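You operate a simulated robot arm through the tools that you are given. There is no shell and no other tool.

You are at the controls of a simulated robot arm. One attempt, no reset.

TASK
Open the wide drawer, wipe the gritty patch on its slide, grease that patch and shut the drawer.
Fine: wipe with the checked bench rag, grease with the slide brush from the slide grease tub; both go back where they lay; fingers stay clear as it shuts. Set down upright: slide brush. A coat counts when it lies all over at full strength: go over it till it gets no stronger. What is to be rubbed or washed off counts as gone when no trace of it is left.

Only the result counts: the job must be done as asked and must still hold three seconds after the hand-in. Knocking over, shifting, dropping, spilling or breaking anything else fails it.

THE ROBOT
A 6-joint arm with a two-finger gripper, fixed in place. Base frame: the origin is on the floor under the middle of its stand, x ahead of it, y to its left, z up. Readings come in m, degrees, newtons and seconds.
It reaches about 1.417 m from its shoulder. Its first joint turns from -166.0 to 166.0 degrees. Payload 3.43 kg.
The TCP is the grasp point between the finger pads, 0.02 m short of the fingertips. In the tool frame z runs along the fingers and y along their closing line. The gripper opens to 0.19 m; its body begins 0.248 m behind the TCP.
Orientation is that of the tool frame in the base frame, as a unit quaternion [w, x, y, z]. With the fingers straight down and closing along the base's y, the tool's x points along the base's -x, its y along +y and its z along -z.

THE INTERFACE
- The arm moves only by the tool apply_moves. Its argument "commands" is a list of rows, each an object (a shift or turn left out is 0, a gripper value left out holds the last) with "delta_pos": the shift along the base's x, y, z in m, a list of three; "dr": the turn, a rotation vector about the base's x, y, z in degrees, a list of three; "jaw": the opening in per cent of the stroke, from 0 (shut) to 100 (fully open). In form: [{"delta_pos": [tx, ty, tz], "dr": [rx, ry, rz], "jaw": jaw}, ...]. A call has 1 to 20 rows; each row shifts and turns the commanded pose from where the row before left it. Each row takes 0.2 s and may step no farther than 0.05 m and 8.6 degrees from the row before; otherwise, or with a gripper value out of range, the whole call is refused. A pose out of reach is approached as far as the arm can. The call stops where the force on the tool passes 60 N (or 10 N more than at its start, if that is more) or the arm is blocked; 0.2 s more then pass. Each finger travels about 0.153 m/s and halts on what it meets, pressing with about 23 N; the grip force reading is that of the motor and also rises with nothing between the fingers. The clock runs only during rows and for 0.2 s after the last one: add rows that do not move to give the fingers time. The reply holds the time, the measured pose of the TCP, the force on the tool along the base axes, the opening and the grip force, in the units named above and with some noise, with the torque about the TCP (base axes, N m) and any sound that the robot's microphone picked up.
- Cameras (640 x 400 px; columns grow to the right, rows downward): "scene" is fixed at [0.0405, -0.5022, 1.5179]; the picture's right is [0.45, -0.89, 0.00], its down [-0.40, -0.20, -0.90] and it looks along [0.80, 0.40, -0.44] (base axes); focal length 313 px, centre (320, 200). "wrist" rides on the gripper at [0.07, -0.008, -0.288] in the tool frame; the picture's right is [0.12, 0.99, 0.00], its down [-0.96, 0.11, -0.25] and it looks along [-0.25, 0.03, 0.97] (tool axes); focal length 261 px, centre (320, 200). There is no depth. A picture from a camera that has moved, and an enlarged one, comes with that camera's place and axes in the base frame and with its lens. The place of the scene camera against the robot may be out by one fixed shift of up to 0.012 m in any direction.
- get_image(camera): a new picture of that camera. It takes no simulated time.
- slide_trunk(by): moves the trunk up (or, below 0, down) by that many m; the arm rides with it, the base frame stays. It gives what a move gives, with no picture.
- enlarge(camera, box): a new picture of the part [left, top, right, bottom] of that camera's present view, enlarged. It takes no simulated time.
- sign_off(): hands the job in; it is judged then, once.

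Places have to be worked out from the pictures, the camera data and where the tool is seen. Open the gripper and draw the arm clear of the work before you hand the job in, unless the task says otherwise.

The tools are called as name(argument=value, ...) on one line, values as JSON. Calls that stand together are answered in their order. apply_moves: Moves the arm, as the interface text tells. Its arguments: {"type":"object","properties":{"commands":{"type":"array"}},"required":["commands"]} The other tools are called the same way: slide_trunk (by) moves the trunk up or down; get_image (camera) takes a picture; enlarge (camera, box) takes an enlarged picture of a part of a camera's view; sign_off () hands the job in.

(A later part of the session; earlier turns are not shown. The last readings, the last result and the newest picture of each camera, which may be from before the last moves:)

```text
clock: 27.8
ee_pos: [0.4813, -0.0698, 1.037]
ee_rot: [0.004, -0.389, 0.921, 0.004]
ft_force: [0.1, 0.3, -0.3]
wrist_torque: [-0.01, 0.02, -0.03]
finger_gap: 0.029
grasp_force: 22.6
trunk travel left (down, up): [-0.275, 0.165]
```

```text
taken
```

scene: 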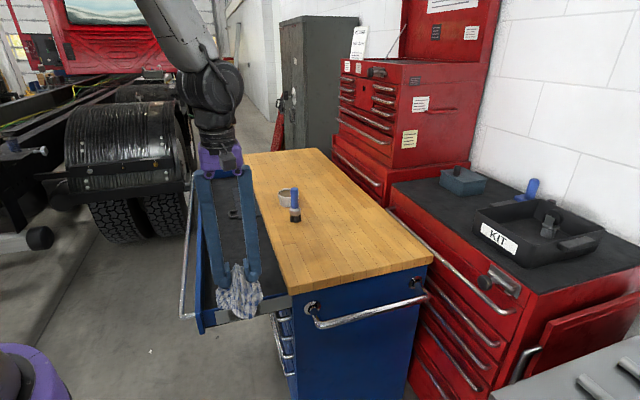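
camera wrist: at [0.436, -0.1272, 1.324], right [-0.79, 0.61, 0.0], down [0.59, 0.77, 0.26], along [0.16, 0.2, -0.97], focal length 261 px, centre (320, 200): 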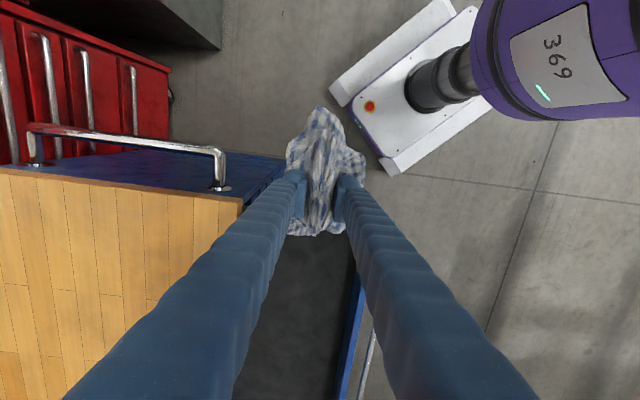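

Reach is fine here. I descend to patch height with the rag just in front of the slide.

apply_moves(commands=[{"delta_pos": [0, 0, -0.031]}, {"delta_pos": [0, 0, -0.031]}, {"delta_pos": [0, 0, -0.031]}, {"delta_pos": [0, 0, -0.031]}, {"delta_pos": [0, 0, -0.031]}, {"delta_pos": [0, 0, -0.031]}, {"delta_pos": [0, 0, 0]}])

enlarge(camera="scene", box=[180, 240, 320, 340])

get_image(camera="wrist")

```text
clock: 29.4
ee_pos: [0.4808, -0.067, 0.8573]
ee_rot: [0.004, -0.389, 0.921, 0.003]
ft_force: [-0.7, -0.7, -1.6]
wrist_torque: [0.02, 0.05, 0.01]
finger_gap: 0.029
grasp_force: 23.4
out of reach, approached as far as the arm can: row 6
trunk travel left (down, up): [-0.275, 0.165]
```

```text
4.00 times, centred on (250, 290) of scene
camera zoom: at [0.0405, -0.5022, 1.5179], right [0.45, -0.89, 0.0], down [-0.4, -0.2, -0.9], along [0.8, 0.4, -0.44], focal length 1254 px, centre (600, -160)
```

zoom: 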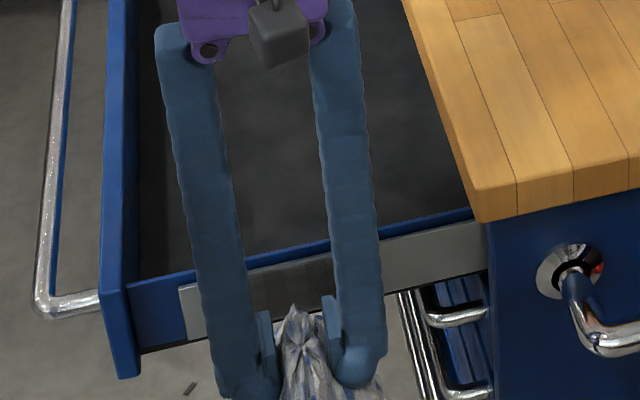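

```text
taken
camera wrist: at [0.4377, -0.126, 1.1447], right [-0.79, 0.61, 0.0], down [0.59, 0.77, 0.26], along [0.15, 0.21, -0.97], focal length 261 px, centre (320, 200)
```

wrist: 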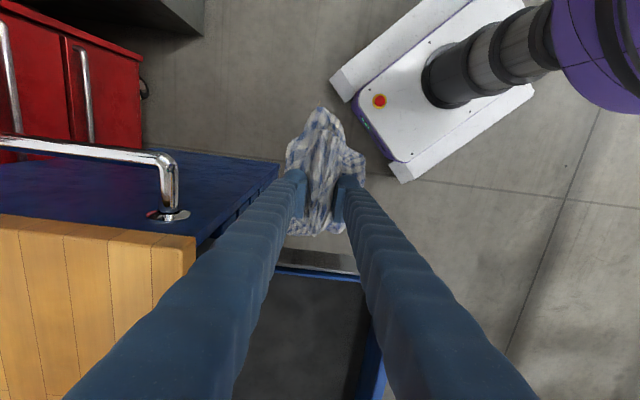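

The arm runs out of reach downward here, so I'll raise the arm 0.15 m and lower the trunk by the same to get a better configuration.

apply_moves(commands=[{"delta_pos": [0, 0, 0.04]}, {"delta_pos": [0, 0, 0.04]}, {"delta_pos": [0, 0, 0.04]}, {"delta_pos": [0, 0, 0.04]}, {"delta_pos": [0, 0, 0.04]}])

slide_trunk(by=-0.17)

get_image(camera="scene")

get_image(camera="wrist")

```text
clock: 30.6
ee_pos: [0.4787, -0.0663, 1.064]
ee_rot: [0.004, -0.388, 0.921, 0.003]
ft_force: [0.0, -0.4, -1.1]
wrist_torque: [-0.04, -0.06, 0.01]
finger_gap: 0.0288
grasp_force: 22.7
trunk travel left (down, up): [-0.275, 0.165]
```

```text
clock: 32.5
ee_pos: [0.479, -0.0672, 0.8933]
ee_rot: [0.004, -0.389, 0.921, 0.002]
ft_force: [-0.1, -0.2, -1.4]
wrist_torque: [0.03, 0.0, 0.0]
finger_gap: 0.0287
grasp_force: 22.8
trunk travel left (down, up): [-0.105, 0.335]
```

```text
taken
```

scene: 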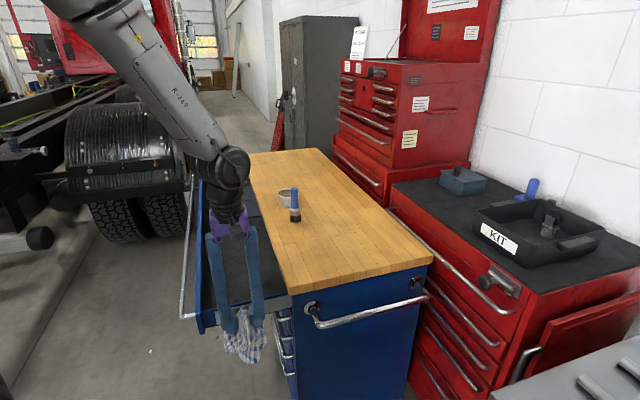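

```text
taken
camera wrist: at [0.4351, -0.1251, 1.1796], right [-0.79, 0.61, 0.0], down [0.59, 0.77, 0.26], along [0.16, 0.2, -0.97], focal length 261 px, centre (320, 200)
```

wrist: 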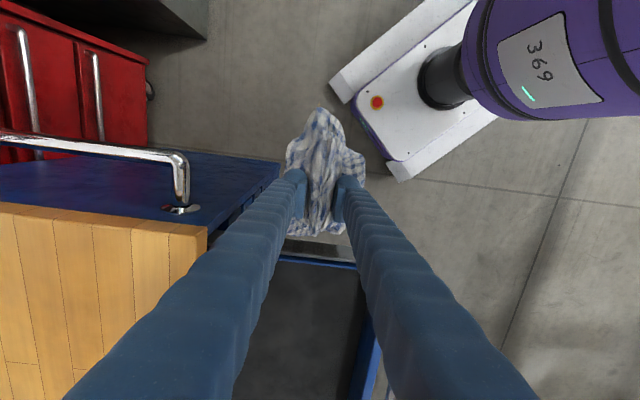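

Now I descend to z≈0.85 and then push gently toward the slide in 5 mm steps to find contact.

apply_moves(commands=[{"delta_pos": [0, 0, -0.022]}, {"delta_pos": [0, 0, -0.022]}, {"delta_pos": [0.0071, 0.0071, 0]}, {"delta_pos": [0.0071, 0.0071, 0]}, {"delta_pos": [0.0035, 0.0035, 0]}, {"delta_pos": [0, 0, 0]}])

get_image(camera="wrist")

enlarge(camera="scene", box=[180, 270, 310, 360])

```text
clock: 33.9
ee_pos: [0.4985, -0.0496, 0.8477]
ee_rot: [0.004, -0.39, 0.921, 0.003]
ft_force: [-0.3, 0.5, -1.9]
wrist_torque: [0.01, -0.04, 0.02]
finger_gap: 0.0288
grasp_force: 22.9
trunk travel left (down, up): [-0.105, 0.335]
```

```text
taken
camera wrist: at [0.4542, -0.1073, 1.1342], right [-0.79, 0.61, 0.0], down [0.59, 0.77, 0.26], along [0.16, 0.2, -0.97], focal length 261 px, centre (320, 200)
```

wrist: 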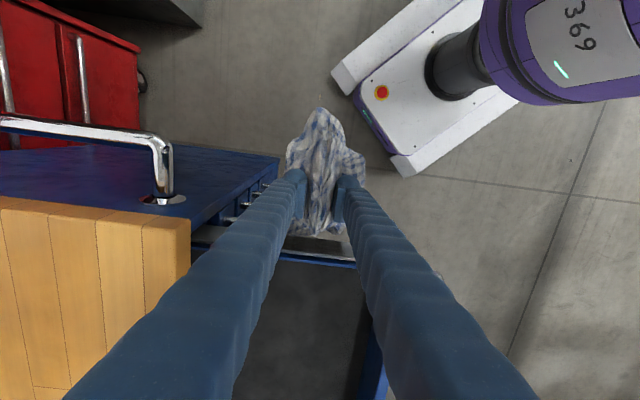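

```text
4.44 times, centred on (245, 315) of scene
camera zoom: at [0.0405, -0.5022, 1.5179], right [0.45, -0.89, 0.0], down [-0.4, -0.2, -0.9], along [0.8, 0.4, -0.44], focal length 1393 px, centre (653, -311)
```

zoom: 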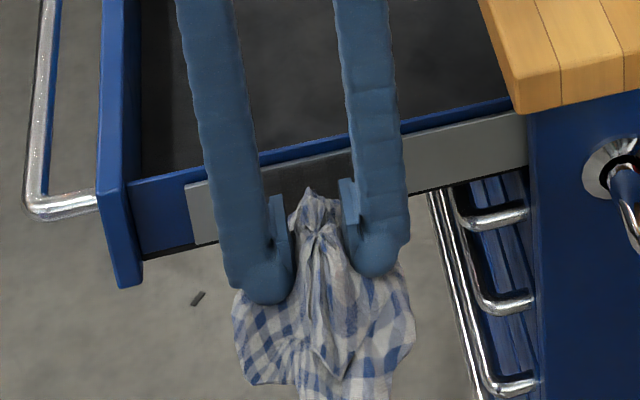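

No contact yet. I zoom the wrist view on the gap between rag and slide.

enlarge(camera="wrist", box=[260, 160, 380, 280])

```text
3.33 times, centred on (320, 220) of wrist
camera zoom: at [0.4542, -0.1073, 1.1342], right [-0.79, 0.61, 0.0], down [0.59, 0.77, 0.26], along [0.16, 0.2, -0.97], focal length 869 px, centre (320, 133)
```

zoom: 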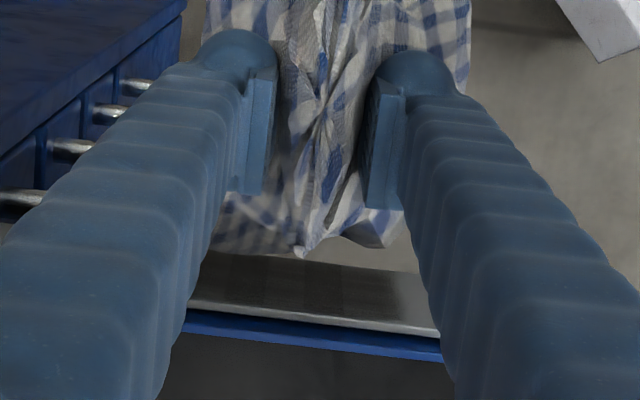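

The rag end is about 1–2 cm from the slide face. I advance in small steps to contact.

apply_moves(commands=[{"delta_pos": [0.0035, 0.0035, 0]}, {"delta_pos": [0.0028, 0.0028, 0]}, {"delta_pos": [0, 0, 0]}])

enlarge(camera="wrist", box=[260, 160, 380, 280])

```text
clock: 34.7
ee_pos: [0.5005, -0.0444, 0.8492]
ee_rot: [0.003, -0.389, 0.921, 0.003]
ft_force: [-20.3, -26.2, 9.0]
wrist_torque: [-0.73, 0.42, -0.29]
finger_gap: 0.029
grasp_force: 22.6
trunk travel left (down, up): [-0.105, 0.335]
```

```text
3.33 times, centred on (320, 220) of wrist
camera zoom: at [0.4573, -0.1018, 1.136], right [-0.79, 0.61, 0.0], down [0.59, 0.77, 0.26], along [0.15, 0.21, -0.97], focal length 869 px, centre (320, 133)
```

zoom: 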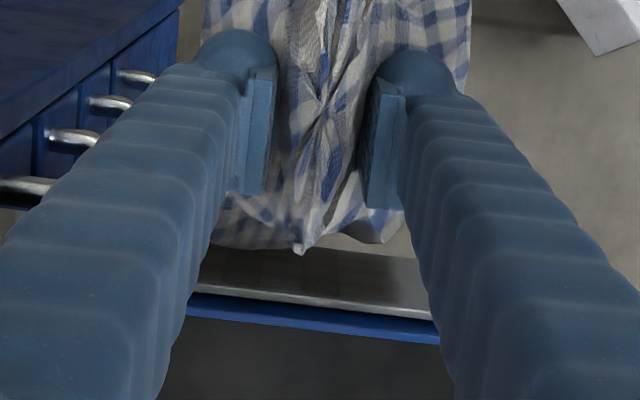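

Contact at TCP u≈0.3225 (33 N is more than needed). I back off 2 mm and make a first light stroke along the slide, then see what it does to the patch.

apply_moves(commands=[{"delta_pos": [-0.0014, -0.0014, 0]}, {"delta_pos": [-0.0071, 0.0071, 0]}, {"delta_pos": [-0.0071, 0.0071, 0]}, {"delta_pos": [-0.0071, 0.0071, 0]}, {"delta_pos": [-0.0071, 0.0071, 0]}, {"delta_pos": [0, 0, 0]}])

enlarge(camera="wrist", box=[260, 160, 380, 280])

enlarge(camera="scene", box=[180, 270, 310, 360])

```text
clock: 36.1
ee_pos: [0.4741, -0.0144, 0.849]
ee_rot: [0.004, -0.389, 0.921, 0.003]
ft_force: [0.0, -1.2, -1.1]
wrist_torque: [-0.01, 0.02, -0.04]
finger_gap: 0.0291
grasp_force: 23.0
trunk travel left (down, up): [-0.105, 0.335]
```

```text
3.33 times, centred on (320, 220) of wrist
camera zoom: at [0.4293, -0.073, 1.1362], right [-0.79, 0.61, 0.0], down [0.59, 0.77, 0.26], along [0.16, 0.2, -0.97], focal length 869 px, centre (320, 133)
```

zoom: 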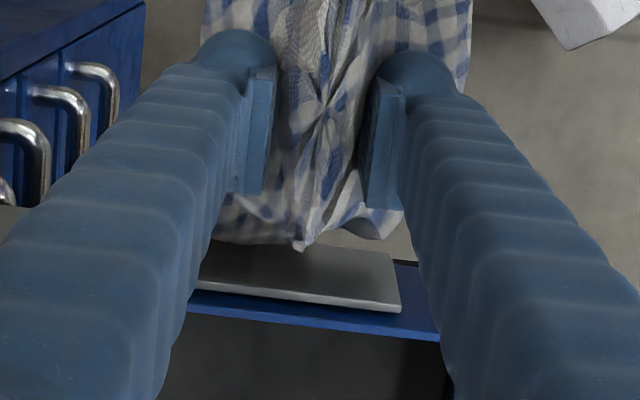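

```text
4.44 times, centred on (245, 315) of scene
camera zoom: at [0.0405, -0.5022, 1.5179], right [0.45, -0.89, 0.0], down [-0.4, -0.2, -0.9], along [0.8, 0.4, -0.44], focal length 1393 px, centre (653, -311)
```

zoom: 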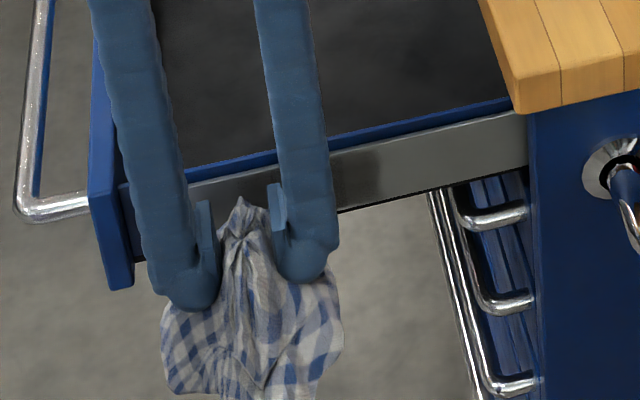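

Patch appears to fade where the rag rubbed, but the drawer itself was dragged outward slightly, so vertical strokes are better. I back off and step aside to inspect the patch.

apply_moves(commands=[{"delta_pos": [-0.03, -0.03, 0]}, {"delta_pos": [-0.03, 0.03, 0.02]}, {"delta_pos": [-0.03, 0.03, 0.02]}, {"delta_pos": [0, 0, 0]}])

enlarge(camera="scene", box=[180, 270, 310, 360])

get_image(camera="wrist")

```text
clock: 37.1
ee_pos: [0.3861, 0.0158, 0.8897]
ee_rot: [0.003, -0.389, 0.921, 0.002]
ft_force: [0.2, 0.1, -1.4]
wrist_torque: [-0.13, -0.04, 0.01]
finger_gap: 0.029
grasp_force: 23.4
trunk travel left (down, up): [-0.105, 0.335]
```

```text
4.44 times, centred on (245, 315) of scene
camera zoom: at [0.0405, -0.5022, 1.5179], right [0.45, -0.89, 0.0], down [-0.4, -0.2, -0.9], along [0.8, 0.4, -0.44], focal length 1393 px, centre (653, -311)
```

zoom: 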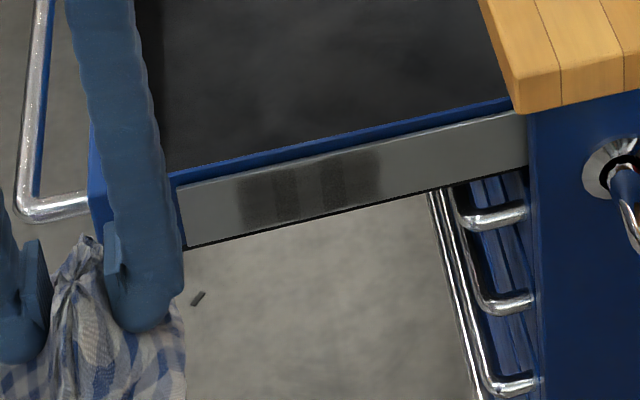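

```text
taken
camera wrist: at [0.3419, -0.0414, 1.1758], right [-0.79, 0.61, 0.0], down [0.59, 0.77, 0.25], along [0.15, 0.2, -0.97], focal length 261 px, centre (320, 200)
```

wrist: 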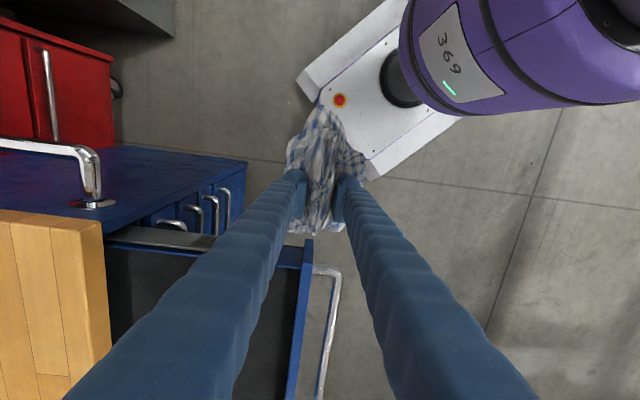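

The patch shows several vertical cells, a couple now fainter, so wiping does work. I zoom in tighter.

enlarge(camera="scene", box=[210, 290, 280, 335])

```text
8.89 times, centred on (245, 312) of scene
camera zoom: at [0.0405, -0.5022, 1.5179], right [0.45, -0.89, 0.0], down [-0.4, -0.2, -0.9], along [0.8, 0.4, -0.44], focal length 2786 px, centre (987, -800)
```

zoom: 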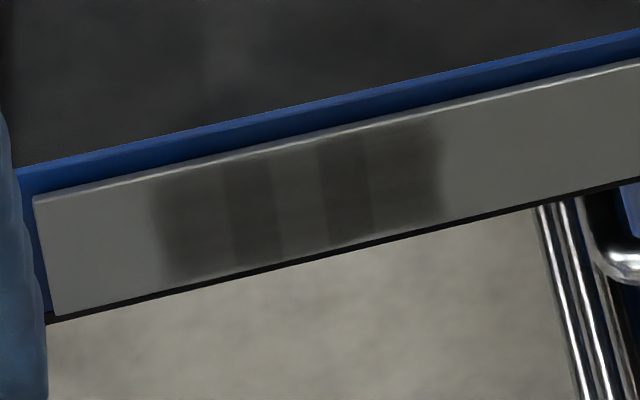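

The patch covers the slide's full height in several vertical cells, some already lighter. I return to the patch middle and do vertical strokes with light pressure.

apply_moves(commands=[{"delta_pos": [0.029, -0.029, -0.01]}, {"delta_pos": [0.029, -0.029, -0.01]}, {"delta_pos": [0.029, -0.029, 0.0]}, {"delta_pos": [0.015, 0.015, 0]}, {"delta_pos": [0.0105, 0.0105, 0]}, {"delta_pos": [0.003, 0.003, 0]}, {"delta_pos": [0, 0, 0]}])

```text
clock: 38.7
ee_pos: [0.4998, -0.0432, 0.8682]
ee_rot: [0.004, -0.388, 0.921, 0.003]
ft_force: [0.1, 0.0, -1.7]
wrist_torque: [0.04, -0.03, 0.0]
finger_gap: 0.0287
grasp_force: 22.7
trunk travel left (down, up): [-0.105, 0.335]
```

At z=0.868 there's no contact yet; I stroke down through the patch height and watch force.

apply_moves(commands=[{"delta_pos": [0, 0, -0.01]}, {"delta_pos": [0, 0, -0.01]}, {"delta_pos": [0, 0, 0]}])

apply_moves(commands=[{"delta_pos": [0, 0, -0.01]}, {"delta_pos": [0, 0, -0.005]}, {"delta_pos": [0, 0, 0]}])

```text
clock: 39.5
ee_pos: [0.4988, -0.044, 0.8481]
ee_rot: [0.004, -0.387, 0.922, 0.003]
ft_force: [-0.8, -0.4, -1.5]
wrist_torque: [0.03, 0.0, -0.02]
finger_gap: 0.0289
grasp_force: 22.8
trunk travel left (down, up): [-0.105, 0.335]
```

```text
clock: 40.3
ee_pos: [0.4983, -0.0436, 0.8324]
ee_rot: [0.004, -0.39, 0.921, 0.002]
ft_force: [-0.1, 0.6, -0.9]
wrist_torque: [0.01, 0.03, -0.02]
finger_gap: 0.029
grasp_force: 23.1
trunk travel left (down, up): [-0.105, 0.335]
```

Still no contact; I press in by 2 mm steps here and read force.

apply_moves(commands=[{"delta_pos": [0.0014, 0.0014, 0]}, {"delta_pos": [0.0014, 0.0014, 0]}, {"delta_pos": [0, 0, 0]}])

enlarge(camera="wrist", box=[260, 160, 380, 280])

```text
clock: 41.1
ee_pos: [0.5011, -0.0413, 0.8323]
ee_rot: [0.004, -0.388, 0.922, 0.003]
ft_force: [-2.3, -4.7, -1.1]
wrist_torque: [-0.21, 0.11, -0.05]
finger_gap: 0.0291
grasp_force: 23.1
trunk travel left (down, up): [-0.105, 0.335]
```

```text
3.33 times, centred on (320, 220) of wrist
camera zoom: at [0.4561, -0.0994, 1.1203], right [-0.79, 0.61, 0.0], down [0.59, 0.77, 0.26], along [0.15, 0.2, -0.97], focal length 869 px, centre (320, 133)
```

zoom: 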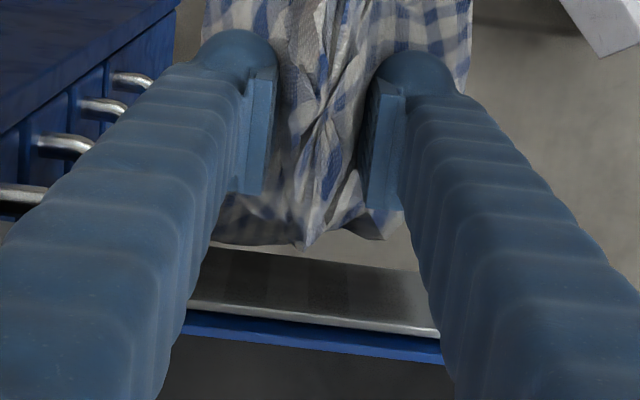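

Contact at ~5 N with TCP u≈0.325. I press 1.4 mm more and stroke up and down.

apply_moves(commands=[{"delta_pos": [0.001, 0.001, 0]}, {"delta_pos": [0, 0, 0.008]}, {"delta_pos": [0, 0, 0.008]}, {"delta_pos": [0, 0, 0.008]}, {"delta_pos": [0, 0, 0.008]}, {"delta_pos": [0, 0, 0]}])

enlarge(camera="wrist", box=[260, 160, 380, 280])

```text
clock: 42.5
ee_pos: [0.5036, -0.0406, 0.8662]
ee_rot: [0.004, -0.389, 0.921, 0.003]
ft_force: [-4.3, -4.4, -0.6]
wrist_torque: [-0.19, 0.18, 0.0]
finger_gap: 0.029
grasp_force: 23.3
trunk travel left (down, up): [-0.105, 0.335]
```

```text
3.33 times, centred on (320, 220) of wrist
camera zoom: at [0.4582, -0.0987, 1.1531], right [-0.79, 0.61, 0.0], down [0.59, 0.77, 0.26], along [0.16, 0.2, -0.97], focal length 869 px, centre (320, 133)
```

zoom: 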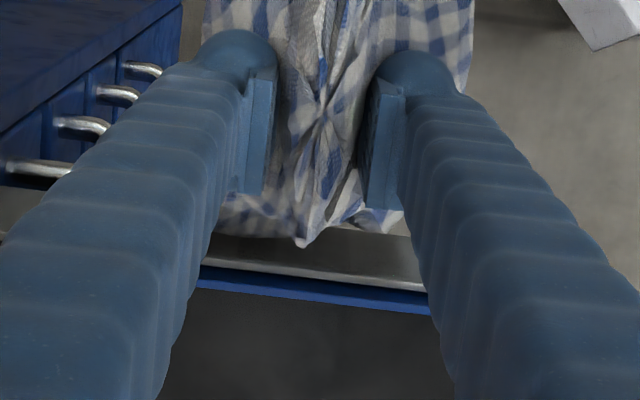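

Light contact is kept (~6 N). I run several up-down strokes here.

apply_moves(commands=[{"delta_pos": [0.0007, 0.0007, 0]}, {"delta_pos": [0, 0, -0.012]}, {"delta_pos": [0, 0, -0.012]}, {"delta_pos": [0, 0, -0.012]}, {"delta_pos": [0, 0, -0.012]}, {"delta_pos": [0, 0, 0.012]}, {"delta_pos": [0, 0, 0.012]}, {"delta_pos": [0, 0, 0.012]}, {"delta_pos": [0, 0, 0.012]}, {"delta_pos": [0, 0, -0.012]}, {"delta_pos": [0, 0, -0.012]}, {"delta_pos": [0, 0, -0.012]}, {"delta_pos": [0, 0, -0.012]}, {"delta_pos": [0, 0, 0.012]}, {"delta_pos": [0, 0, 0.012]}, {"delta_pos": [0, 0, 0.012]}, {"delta_pos": [0, 0, 0.012]}])

enlarge(camera="wrist", box=[260, 160, 380, 280])

enlarge(camera="scene", box=[180, 270, 310, 360])

```text
clock: 46.1
ee_pos: [0.5026, -0.0393, 0.8662]
ee_rot: [0.004, -0.388, 0.922, 0.003]
ft_force: [-0.6, 0.1, -1.3]
wrist_torque: [-0.03, -0.05, 0.03]
finger_gap: 0.029
grasp_force: 23.3
trunk travel left (down, up): [-0.105, 0.335]
```

```text
3.33 times, centred on (320, 220) of wrist
camera zoom: at [0.4584, -0.0975, 1.1529], right [-0.79, 0.61, 0.0], down [0.59, 0.77, 0.26], along [0.16, 0.2, -0.97], focal length 869 px, centre (320, 133)
```

zoom: 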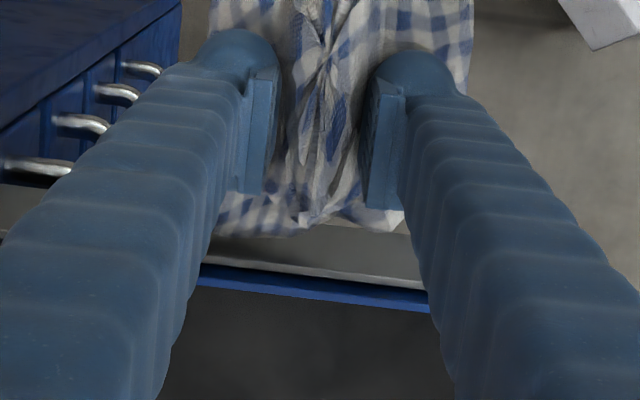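

```text
4.44 times, centred on (245, 315) of scene
camera zoom: at [0.0405, -0.5022, 1.5179], right [0.45, -0.89, 0.0], down [-0.4, -0.2, -0.9], along [0.8, 0.4, -0.44], focal length 1393 px, centre (653, -311)
```

zoom: 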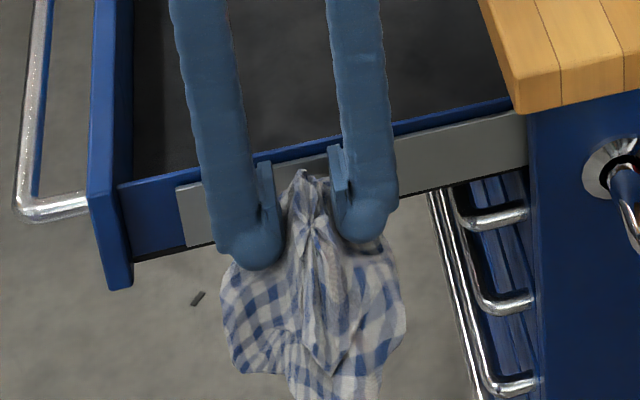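

The rag rotated slightly in the grip and contact faded. I step aside to inspect the patch again.

apply_moves(commands=[{"delta_pos": [-0.028, -0.028, 0]}, {"delta_pos": [-0.03, 0.03, 0.01]}, {"delta_pos": [-0.03, 0.03, 0.01]}, {"delta_pos": [-0.027, 0.027, 0.0]}, {"delta_pos": [0, 0, 0]}])

enlarge(camera="scene", box=[210, 290, 280, 335])

enlarge(camera="scene", box=[160, 240, 300, 340])

```text
clock: 47.3
ee_pos: [0.3877, 0.0204, 0.8878]
ee_rot: [0.004, -0.389, 0.921, 0.002]
ft_force: [0.2, 0.4, -1.2]
wrist_torque: [-0.05, -0.02, 0.03]
finger_gap: 0.0288
grasp_force: 23.1
trunk travel left (down, up): [-0.105, 0.335]
```

```text
8.89 times, centred on (245, 312) of scene
camera zoom: at [0.0405, -0.5022, 1.5179], right [0.45, -0.89, 0.0], down [-0.4, -0.2, -0.9], along [0.8, 0.4, -0.44], focal length 2786 px, centre (987, -800)
```

zoom: 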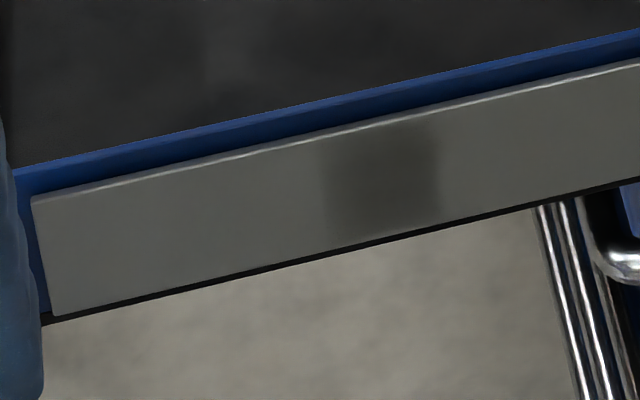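

```text
4.00 times, centred on (230, 290) of scene
camera zoom: at [0.0405, -0.5022, 1.5179], right [0.45, -0.89, 0.0], down [-0.4, -0.2, -0.9], along [0.8, 0.4, -0.44], focal length 1254 px, centre (680, -160)
```

zoom: 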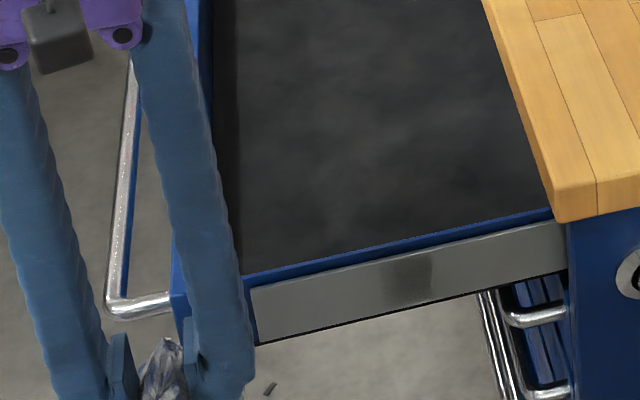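

Most of the patch is clean; only the cabinet-side part (n≈-0.39…-0.43) remains. I go back in front of that part and check the rag's attitude.

apply_moves(commands=[{"delta_pos": [0.0292, -0.0292, -0.01]}, {"delta_pos": [0.0292, -0.0292, -0.01]}, {"delta_pos": [0.0292, -0.0292, -0.01]}, {"delta_pos": [0.0292, -0.0292, -0.01]}, {"delta_pos": [0.014, 0.014, 0]}, {"delta_pos": [0, 0, 0]}])

enlarge(camera="wrist", box=[250, 90, 390, 290])

enlarge(camera="scene", box=[180, 270, 310, 360])

```text
clock: 48.7
ee_pos: [0.5178, -0.0811, 0.847]
ee_rot: [0.004, -0.389, 0.921, 0.002]
ft_force: [0.3, 0.6, -0.8]
wrist_torque: [0.02, -0.02, 0.0]
finger_gap: 0.0288
grasp_force: 22.5
trunk travel left (down, up): [-0.105, 0.335]
```

```text
2.00 times, centred on (320, 190) of wrist
camera zoom: at [0.4751, -0.1387, 1.1328], right [-0.79, 0.61, 0.0], down [0.59, 0.77, 0.26], along [0.16, 0.2, -0.97], focal length 521 px, centre (320, 220)
```

zoom: 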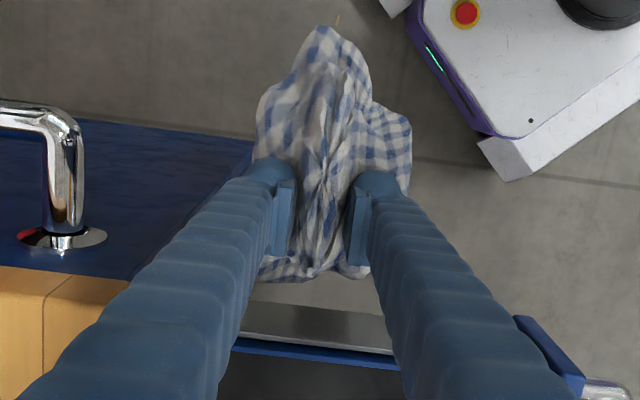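

```text
4.44 times, centred on (245, 315) of scene
camera zoom: at [0.0405, -0.5022, 1.5179], right [0.45, -0.89, 0.0], down [-0.4, -0.2, -0.9], along [0.8, 0.4, -0.44], focal length 1393 px, centre (653, -311)
```

zoom: 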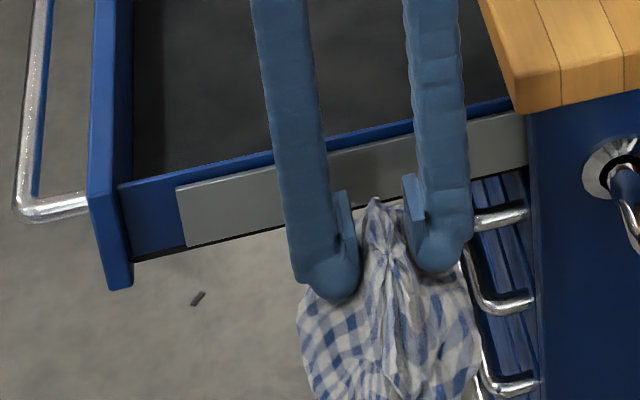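

The rag's front edge has dipped a bit; I raise slightly and press in step by step.

apply_moves(commands=[{"delta_pos": [0.0071, 0.0071, 0.013]}, {"delta_pos": [0.0057, 0.0057, 0]}, {"delta_pos": [0, 0, 0]}])

apply_moves(commands=[{"delta_pos": [0.0021, 0.0021, 0]}, {"delta_pos": [0, 0, 0]}])

```text
clock: 49.5
ee_pos: [0.5334, -0.0693, 0.8579]
ee_rot: [0.004, -0.39, 0.921, 0.002]
ft_force: [0.4, 0.5, -2.5]
wrist_torque: [0.0, 0.01, -0.03]
finger_gap: 0.0289
grasp_force: 23.1
trunk travel left (down, up): [-0.105, 0.335]
```

```text
clock: 50.1
ee_pos: [0.536, -0.0681, 0.8575]
ee_rot: [0.003, -0.389, 0.921, 0.002]
ft_force: [0.2, 0.9, -1.3]
wrist_torque: [0.01, -0.02, 0.0]
finger_gap: 0.0292
grasp_force: 22.6
trunk travel left (down, up): [-0.105, 0.335]
```

Not touching yet at u≈0.331; I continue in.

apply_moves(commands=[{"delta_pos": [0.0021, 0.0021, 0]}, {"delta_pos": [0, 0, 0]}])

enlarge(camera="wrist", box=[260, 160, 380, 280])

```text
clock: 50.7
ee_pos: [0.535, -0.0662, 0.8581]
ee_rot: [0.004, -0.389, 0.921, 0.004]
ft_force: [-14.5, -17.0, 5.0]
wrist_torque: [-0.39, 0.23, -0.08]
finger_gap: 0.0291
grasp_force: 23.0
trunk travel left (down, up): [-0.105, 0.335]
```

```text
3.33 times, centred on (320, 220) of wrist
camera zoom: at [0.4907, -0.1255, 1.1442], right [-0.79, 0.61, 0.0], down [0.59, 0.77, 0.26], along [0.15, 0.2, -0.97], focal length 869 px, centre (320, 133)
```

zoom: 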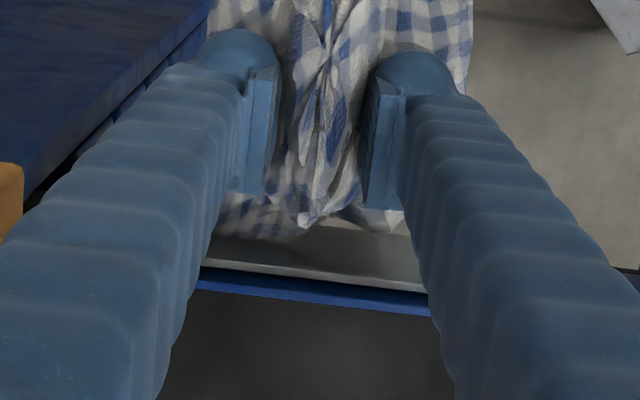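

Contact at ~22 N. I ease off 1 mm and make vertical strokes here.

apply_moves(commands=[{"delta_pos": [-0.0007, -0.0007, 0.01]}, {"delta_pos": [0, 0, 0.01]}, {"delta_pos": [0, 0, 0.01]}, {"delta_pos": [0, 0, -0.012]}, {"delta_pos": [0, 0, -0.012]}, {"delta_pos": [0, 0, -0.012]}, {"delta_pos": [0, 0, -0.012]}, {"delta_pos": [0.0007, 0.0007, 0.012]}, {"delta_pos": [0, 0, 0.012]}, {"delta_pos": [0, 0, 0.012]}, {"delta_pos": [0, 0, 0.012]}, {"delta_pos": [0, 0, -0.012]}, {"delta_pos": [0, 0, -0.012]}, {"delta_pos": [0, 0, -0.012]}, {"delta_pos": [0, 0, -0.012]}, {"delta_pos": [0, 0, 0.012]}, {"delta_pos": [0, 0, 0.012]}])

enlarge(camera="wrist", box=[260, 160, 380, 280])

```text
clock: 54.3
ee_pos: [0.5368, -0.0685, 0.8637]
ee_rot: [0.004, -0.389, 0.921, 0.003]
ft_force: [0.2, 0.7, -0.4]
wrist_torque: [0.02, -0.09, 0.01]
finger_gap: 0.029
grasp_force: 23.3
trunk travel left (down, up): [-0.105, 0.335]
```

```text
3.33 times, centred on (320, 220) of wrist
camera zoom: at [0.4927, -0.1258, 1.1511], right [-0.79, 0.61, 0.0], down [0.59, 0.77, 0.26], along [0.16, 0.2, -0.97], focal length 869 px, centre (320, 133)
```

zoom: 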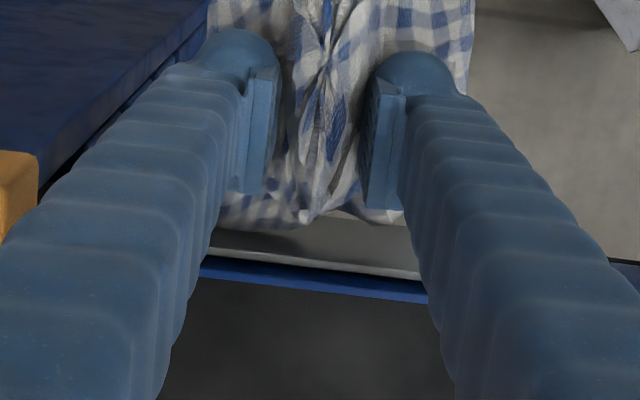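

Contact was lost again as the rag gave a little. I step back and aside to inspect.

apply_moves(commands=[{"delta_pos": [-0.028, -0.028, 0]}, {"delta_pos": [-0.033, 0.033, 0.01]}, {"delta_pos": [-0.033, 0.033, 0.01]}, {"delta_pos": [-0.033, 0.033, 0.0]}, {"delta_pos": [-0.02, 0.02, 0]}, {"delta_pos": [0, 0, 0]}])

enlarge(camera="scene", box=[210, 290, 280, 335])

get_image(camera="wrist")

```text
clock: 55.7
ee_pos: [0.3895, 0.0238, 0.8814]
ee_rot: [0.003, -0.389, 0.921, 0.001]
ft_force: [-0.5, 0.2, -0.3]
wrist_torque: [-0.01, -0.06, 0.0]
finger_gap: 0.029
grasp_force: 23.1
trunk travel left (down, up): [-0.105, 0.335]
```

```text
8.89 times, centred on (245, 312) of scene
camera zoom: at [0.0405, -0.5022, 1.5179], right [0.45, -0.89, 0.0], down [-0.4, -0.2, -0.9], along [0.8, 0.4, -0.44], focal length 2786 px, centre (987, -800)
```

zoom: 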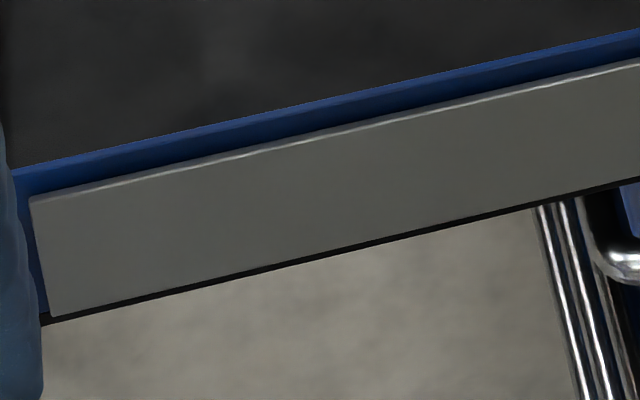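

```text
taken
camera wrist: at [0.3449, -0.0349, 1.1701], right [-0.79, 0.61, 0.0], down [0.59, 0.77, 0.26], along [0.16, 0.2, -0.97], focal length 261 px, centre (320, 200)
```

wrist: 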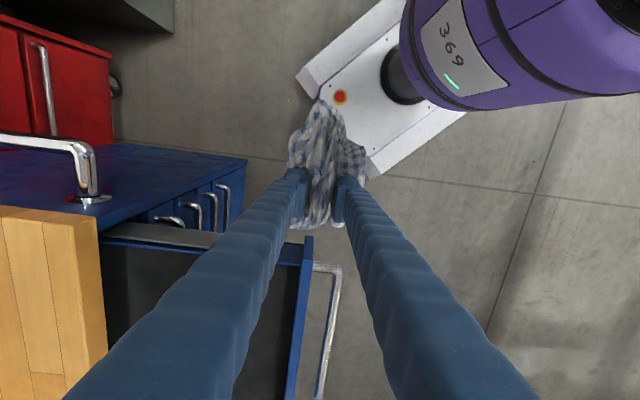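

The slide now looks clean. I zoom tighter to check for faint remains.

enlarge(camera="scene", box=[220, 297, 268, 327])

enlarge(camera="scene", box=[240, 290, 290, 322])

```text
13.33 times, centred on (244, 312) of scene
camera zoom: at [0.0405, -0.5022, 1.5179], right [0.45, -0.89, 0.0], down [-0.4, -0.2, -0.9], along [0.8, 0.4, -0.44], focal length 4178 px, centre (1333, -1293)
```

zoom: 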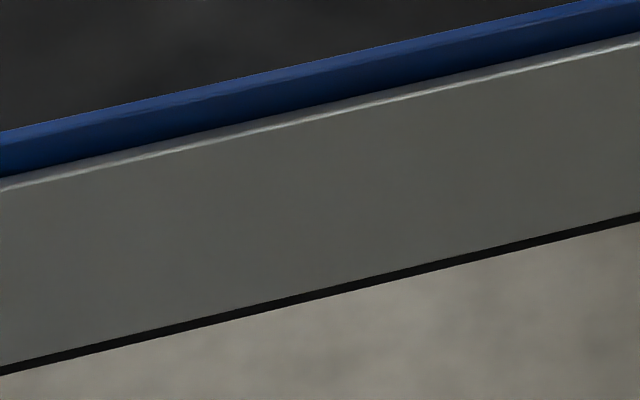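

```text
12.50 times, centred on (265, 306) of scene
camera zoom: at [0.0405, -0.5022, 1.5179], right [0.45, -0.89, 0.0], down [-0.4, -0.2, -0.9], along [0.8, 0.4, -0.44], focal length 3917 px, centre (1008, -1125)
```

zoom: 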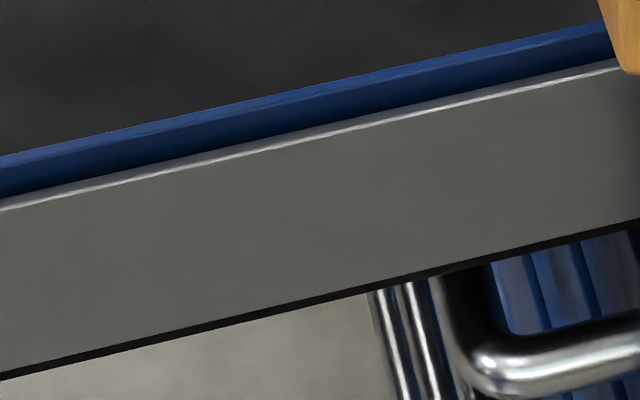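

It looks uniformly clean, but to be safe against an invisible residue I'll make another light pass over both halves. First back to n≈-0.385.

apply_moves(commands=[{"delta_pos": [0.0298, -0.0298, -0.01]}, {"delta_pos": [0.0298, -0.0298, -0.01]}, {"delta_pos": [0.0298, -0.0298, 0]}, {"delta_pos": [0.0198, 0.0198, 0]}, {"delta_pos": [0.0078, 0.0078, 0]}, {"delta_pos": [0, 0, 0]}])

apply_moves(commands=[{"delta_pos": [0.0018, 0.0018, 0]}, {"delta_pos": [0, 0, 0]}])

```text
clock: 57.1
ee_pos: [0.5063, -0.0375, 0.8642]
ee_rot: [0.003, -0.389, 0.921, 0.003]
ft_force: [0.1, -0.1, -0.2]
wrist_torque: [-0.03, 0.0, -0.01]
finger_gap: 0.0285
grasp_force: 23.1
trunk travel left (down, up): [-0.105, 0.335]
```

```text
clock: 57.7
ee_pos: [0.5061, -0.0361, 0.8643]
ee_rot: [0.003, -0.389, 0.921, 0.004]
ft_force: [-6.8, -7.7, -2.5]
wrist_torque: [-0.37, 0.31, 0.02]
finger_gap: 0.0291
grasp_force: 23.1
trunk travel left (down, up): [-0.105, 0.335]
```

Contact at ~10 N. I run the vertical strokes here with a slow sideways drift.

apply_moves(commands=[{"delta_pos": [0, 0, -0.012]}, {"delta_pos": [0, 0, -0.012]}, {"delta_pos": [0, 0, -0.01]}, {"delta_pos": [0.0005, 0.0005, 0.012]}, {"delta_pos": [0, 0, 0.012]}, {"delta_pos": [0, 0, 0.012]}, {"delta_pos": [0.0004, 0.0004, 0.01]}, {"delta_pos": [0, 0, -0.012]}, {"delta_pos": [0, 0, -0.012]}, {"delta_pos": [0, 0, -0.012]}, {"delta_pos": [0, 0, -0.01]}, {"delta_pos": [0.0004, 0.0004, 0.012]}, {"delta_pos": [0, 0, 0.012]}, {"delta_pos": [0, 0, 0.012]}])

```text
clock: 60.7
ee_pos: [0.509, -0.0337, 0.8663]
ee_rot: [0.002, -0.388, 0.921, 0.004]
ft_force: [-11.5, -8.3, 2.1]
wrist_torque: [-0.22, 0.36, 0.16]
finger_gap: 0.029
grasp_force: 23.4
trunk travel left (down, up): [-0.105, 0.335]
```

Good steady contact there. Now I back off 4 mm, shift to n≈-0.42 and repeat.

apply_moves(commands=[{"delta_pos": [-0.0042, -0.0042, 0]}, {"delta_pos": [0.0247, -0.0247, 0]}, {"delta_pos": [0.0028, 0.0028, 0]}, {"delta_pos": [0, 0, 0]}])

apply_moves(commands=[{"delta_pos": [0.0014, 0.0014, 0]}, {"delta_pos": [0, 0, 0]}])

```text
clock: 61.7
ee_pos: [0.5336, -0.0598, 0.8665]
ee_rot: [0.003, -0.388, 0.921, 0.003]
ft_force: [-4.0, -4.3, -1.4]
wrist_torque: [-0.19, 0.18, -0.06]
finger_gap: 0.0289
grasp_force: 22.9
trunk travel left (down, up): [-0.105, 0.335]
```

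```text
clock: 62.3
ee_pos: [0.5335, -0.0591, 0.8668]
ee_rot: [0.003, -0.389, 0.921, 0.003]
ft_force: [-10.8, -11.7, 1.1]
wrist_torque: [-0.38, 0.36, -0.06]
finger_gap: 0.0289
grasp_force: 22.9
trunk travel left (down, up): [-0.105, 0.335]
```

Contact ~16 N at n≈-0.419. I run the strokes here, then retreat to the side and inspect.

apply_moves(commands=[{"delta_pos": [0, 0, -0.012]}, {"delta_pos": [0, 0, -0.012]}, {"delta_pos": [0, 0, -0.01]}, {"delta_pos": [0.0004, 0.0004, 0.012]}, {"delta_pos": [0, 0, 0.012]}, {"delta_pos": [0, 0, 0.012]}, {"delta_pos": [0.0004, 0.0004, 0.01]}, {"delta_pos": [0, 0, -0.012]}, {"delta_pos": [0, 0, -0.012]}, {"delta_pos": [0, 0, -0.012]}, {"delta_pos": [0, 0, -0.01]}, {"delta_pos": [0.0004, 0.0004, 0.012]}, {"delta_pos": [0, 0, 0.012]}, {"delta_pos": [0, 0, 0.012]}])

apply_moves(commands=[{"delta_pos": [-0.028, -0.028, 0]}, {"delta_pos": [-0.033, 0.033, 0.01]}, {"delta_pos": [-0.033, 0.033, 0.01]}, {"delta_pos": [-0.033, 0.033, 0.0]}, {"delta_pos": [-0.02, 0.02, 0]}, {"delta_pos": [0, 0, 0]}])

enlarge(camera="scene", box=[210, 290, 280, 335])

get_image(camera="scene")

get_image(camera="wrist")

```text
clock: 65.3
ee_pos: [0.5353, -0.0572, 0.8696]
ee_rot: [0.004, -0.389, 0.921, 0.003]
ft_force: [-8.0, -4.8, 2.7]
wrist_torque: [-0.04, 0.18, 0.13]
finger_gap: 0.0289
grasp_force: 22.8
trunk travel left (down, up): [-0.105, 0.335]
```

```text
clock: 66.7
ee_pos: [0.3926, 0.035, 0.8899]
ee_rot: [0.003, -0.388, 0.922, 0.003]
ft_force: [0.7, -0.1, -1.6]
wrist_torque: [-0.02, -0.03, 0.02]
finger_gap: 0.029
grasp_force: 22.8
trunk travel left (down, up): [-0.105, 0.335]
```

```text
8.89 times, centred on (245, 312) of scene
camera zoom: at [0.0405, -0.5022, 1.5179], right [0.45, -0.89, 0.0], down [-0.4, -0.2, -0.9], along [0.8, 0.4, -0.44], focal length 2786 px, centre (987, -800)
```

zoom: 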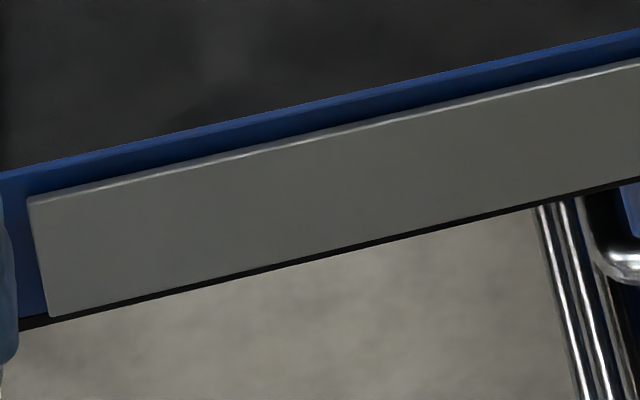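

```text
taken
```

scene: 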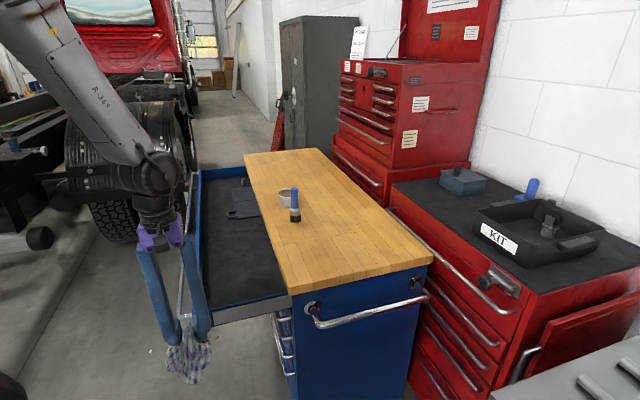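

```text
taken
camera wrist: at [0.3494, -0.0227, 1.1762], right [-0.79, 0.61, 0.0], down [0.59, 0.77, 0.26], along [0.16, 0.2, -0.97], focal length 261 px, centre (320, 200)
```

wrist: 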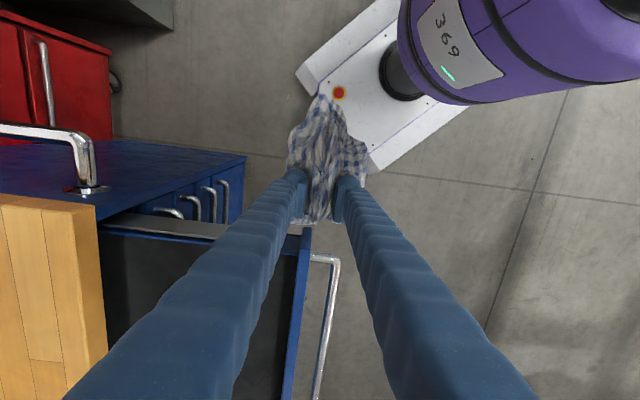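

The slide is clean. The rag has pitched about 15° in the grip, so I'll tilt the tool by 15° to level it and carry it back over its original spot at (0.844, -0.085).

apply_moves(commands=[{"delta_pos": [0, 0, 0.038]}, {"delta_pos": [0, 0, 0.038]}, {"delta_pos": [0, 0, 0.038]}, {"delta_pos": [0, 0, 0.038]}, {"delta_pos": [0, 0, 0.038]}, {"delta_pos": [0.0347, -0.0092, 0], "dr": [3.53, -3.53, 0]}, {"delta_pos": [0.0347, -0.0092, 0], "dr": [3.53, -3.53, 0]}, {"delta_pos": [0.0347, -0.0092, 0], "dr": [3.53, -3.53, 0]}, {"delta_pos": [0.0347, -0.0092, 0]}, {"delta_pos": [0.0347, -0.0092, 0]}, {"delta_pos": [0.0347, -0.0092, 0]}, {"delta_pos": [0.0347, -0.0092, 0]}, {"delta_pos": [0.0347, -0.0092, 0]}, {"delta_pos": [0.0347, -0.0092, 0]}, {"delta_pos": [0.0347, -0.0092, 0]}, {"delta_pos": [0.0347, -0.0092, 0]}, {"delta_pos": [0.0347, -0.0092, 0]}, {"delta_pos": [0.0347, -0.0092, 0]}, {"delta_pos": [0, 0, 0]}])

enlarge(camera="scene", box=[240, 140, 400, 280])

get_image(camera="wrist")

```text
clock: 67.9
ee_pos: [0.3753, 0.0278, 0.9963]
ee_rot: [-0.08, -0.381, 0.921, 0.03]
ft_force: [0.7, 0.3, -0.9]
wrist_torque: [0.02, 0.14, -0.02]
finger_gap: 0.029
grasp_force: 22.8
trunk travel left (down, up): [-0.105, 0.335]
stopped in row 5: the arm was blocked; the commanded pose is now the measured one
```

```text
2.86 times, centred on (320, 210) of scene
camera zoom: at [0.0405, -0.5022, 1.5179], right [0.45, -0.89, 0.0], down [-0.4, -0.2, -0.9], along [0.8, 0.4, -0.44], focal length 895 px, centre (320, 171)
```

zoom: 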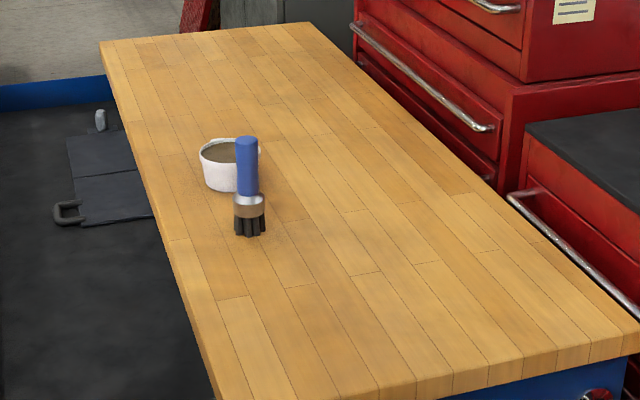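

```text
taken
camera wrist: at [0.3807, -0.0244, 1.2887], right [-0.78, 0.62, 0.13], down [0.63, 0.76, 0.14], along [-0.01, 0.19, -0.98], focal length 261 px, centre (320, 200)
```

wrist: 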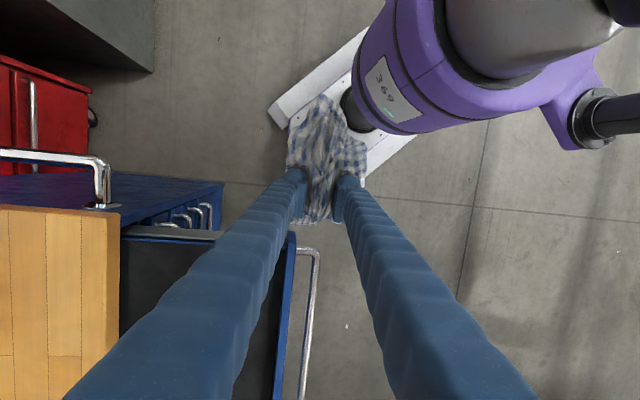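

The arm blocked while rising so close to its base, tilting the tool a bit. At this height (rag bottom ≈0.935) I can move outward over the bench, rising as I go and correcting the orientation to the levelled-rag tilt.

apply_moves(commands=[{"delta_pos": [0.0347, -0.0085, 0.002]}, {"delta_pos": [0.0347, -0.0085, 0.005]}, {"delta_pos": [0.0347, -0.0085, 0.008], "dr": [2.7, -5.1, 0]}, {"delta_pos": [0.0347, -0.0085, 0.008], "dr": [2.7, -5.1, 0]}, {"delta_pos": [0.0347, -0.0085, 0.008], "dr": [2.7, -5.1, 0]}, {"delta_pos": [0.0347, -0.0085, 0.008], "dr": [2.7, -5.1, 0]}, {"delta_pos": [0.0347, -0.0085, 0.008]}, {"delta_pos": [0.0347, -0.0085, 0.008]}, {"delta_pos": [0.0347, -0.0085, 0.008]}, {"delta_pos": [0.0347, -0.0085, 0.008]}, {"delta_pos": [0.0347, -0.0085, 0]}, {"delta_pos": [0.0347, -0.0085, 0]}, {"delta_pos": [0.0347, -0.0085, 0]}, {"delta_pos": [0, 0, 0]}])

enlarge(camera="scene", box=[240, 140, 400, 280])

get_image(camera="wrist")

```text
clock: 70.9
ee_pos: [0.8275, -0.0791, 1.073]
ee_rot: [0.127, -0.388, 0.912, 0.046]
ft_force: [0.5, 0.6, -2.2]
wrist_torque: [0.07, -0.02, 0.02]
finger_gap: 0.029
grasp_force: 22.9
trunk travel left (down, up): [-0.105, 0.335]
```

```text
2.86 times, centred on (320, 210) of scene
camera zoom: at [0.0405, -0.5022, 1.5179], right [0.45, -0.89, 0.0], down [-0.4, -0.2, -0.9], along [0.8, 0.4, -0.44], focal length 895 px, centre (320, 171)
```

zoom: 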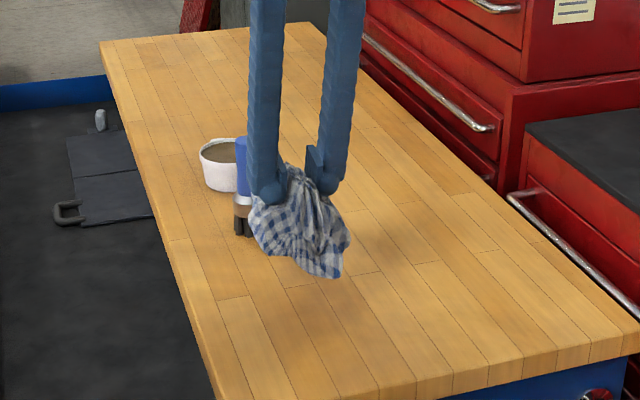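

```text
taken
camera wrist: at [0.7304, -0.1855, 1.3313], right [-0.79, 0.61, -0.05], down [0.51, 0.7, 0.49], along [0.33, 0.37, -0.87], focal length 261 px, centre (320, 200)
```

wrist: 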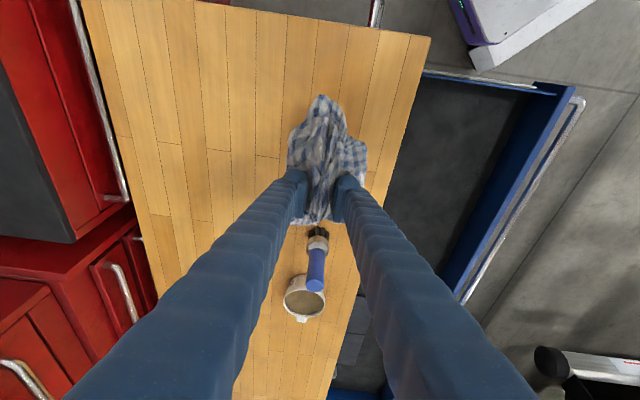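

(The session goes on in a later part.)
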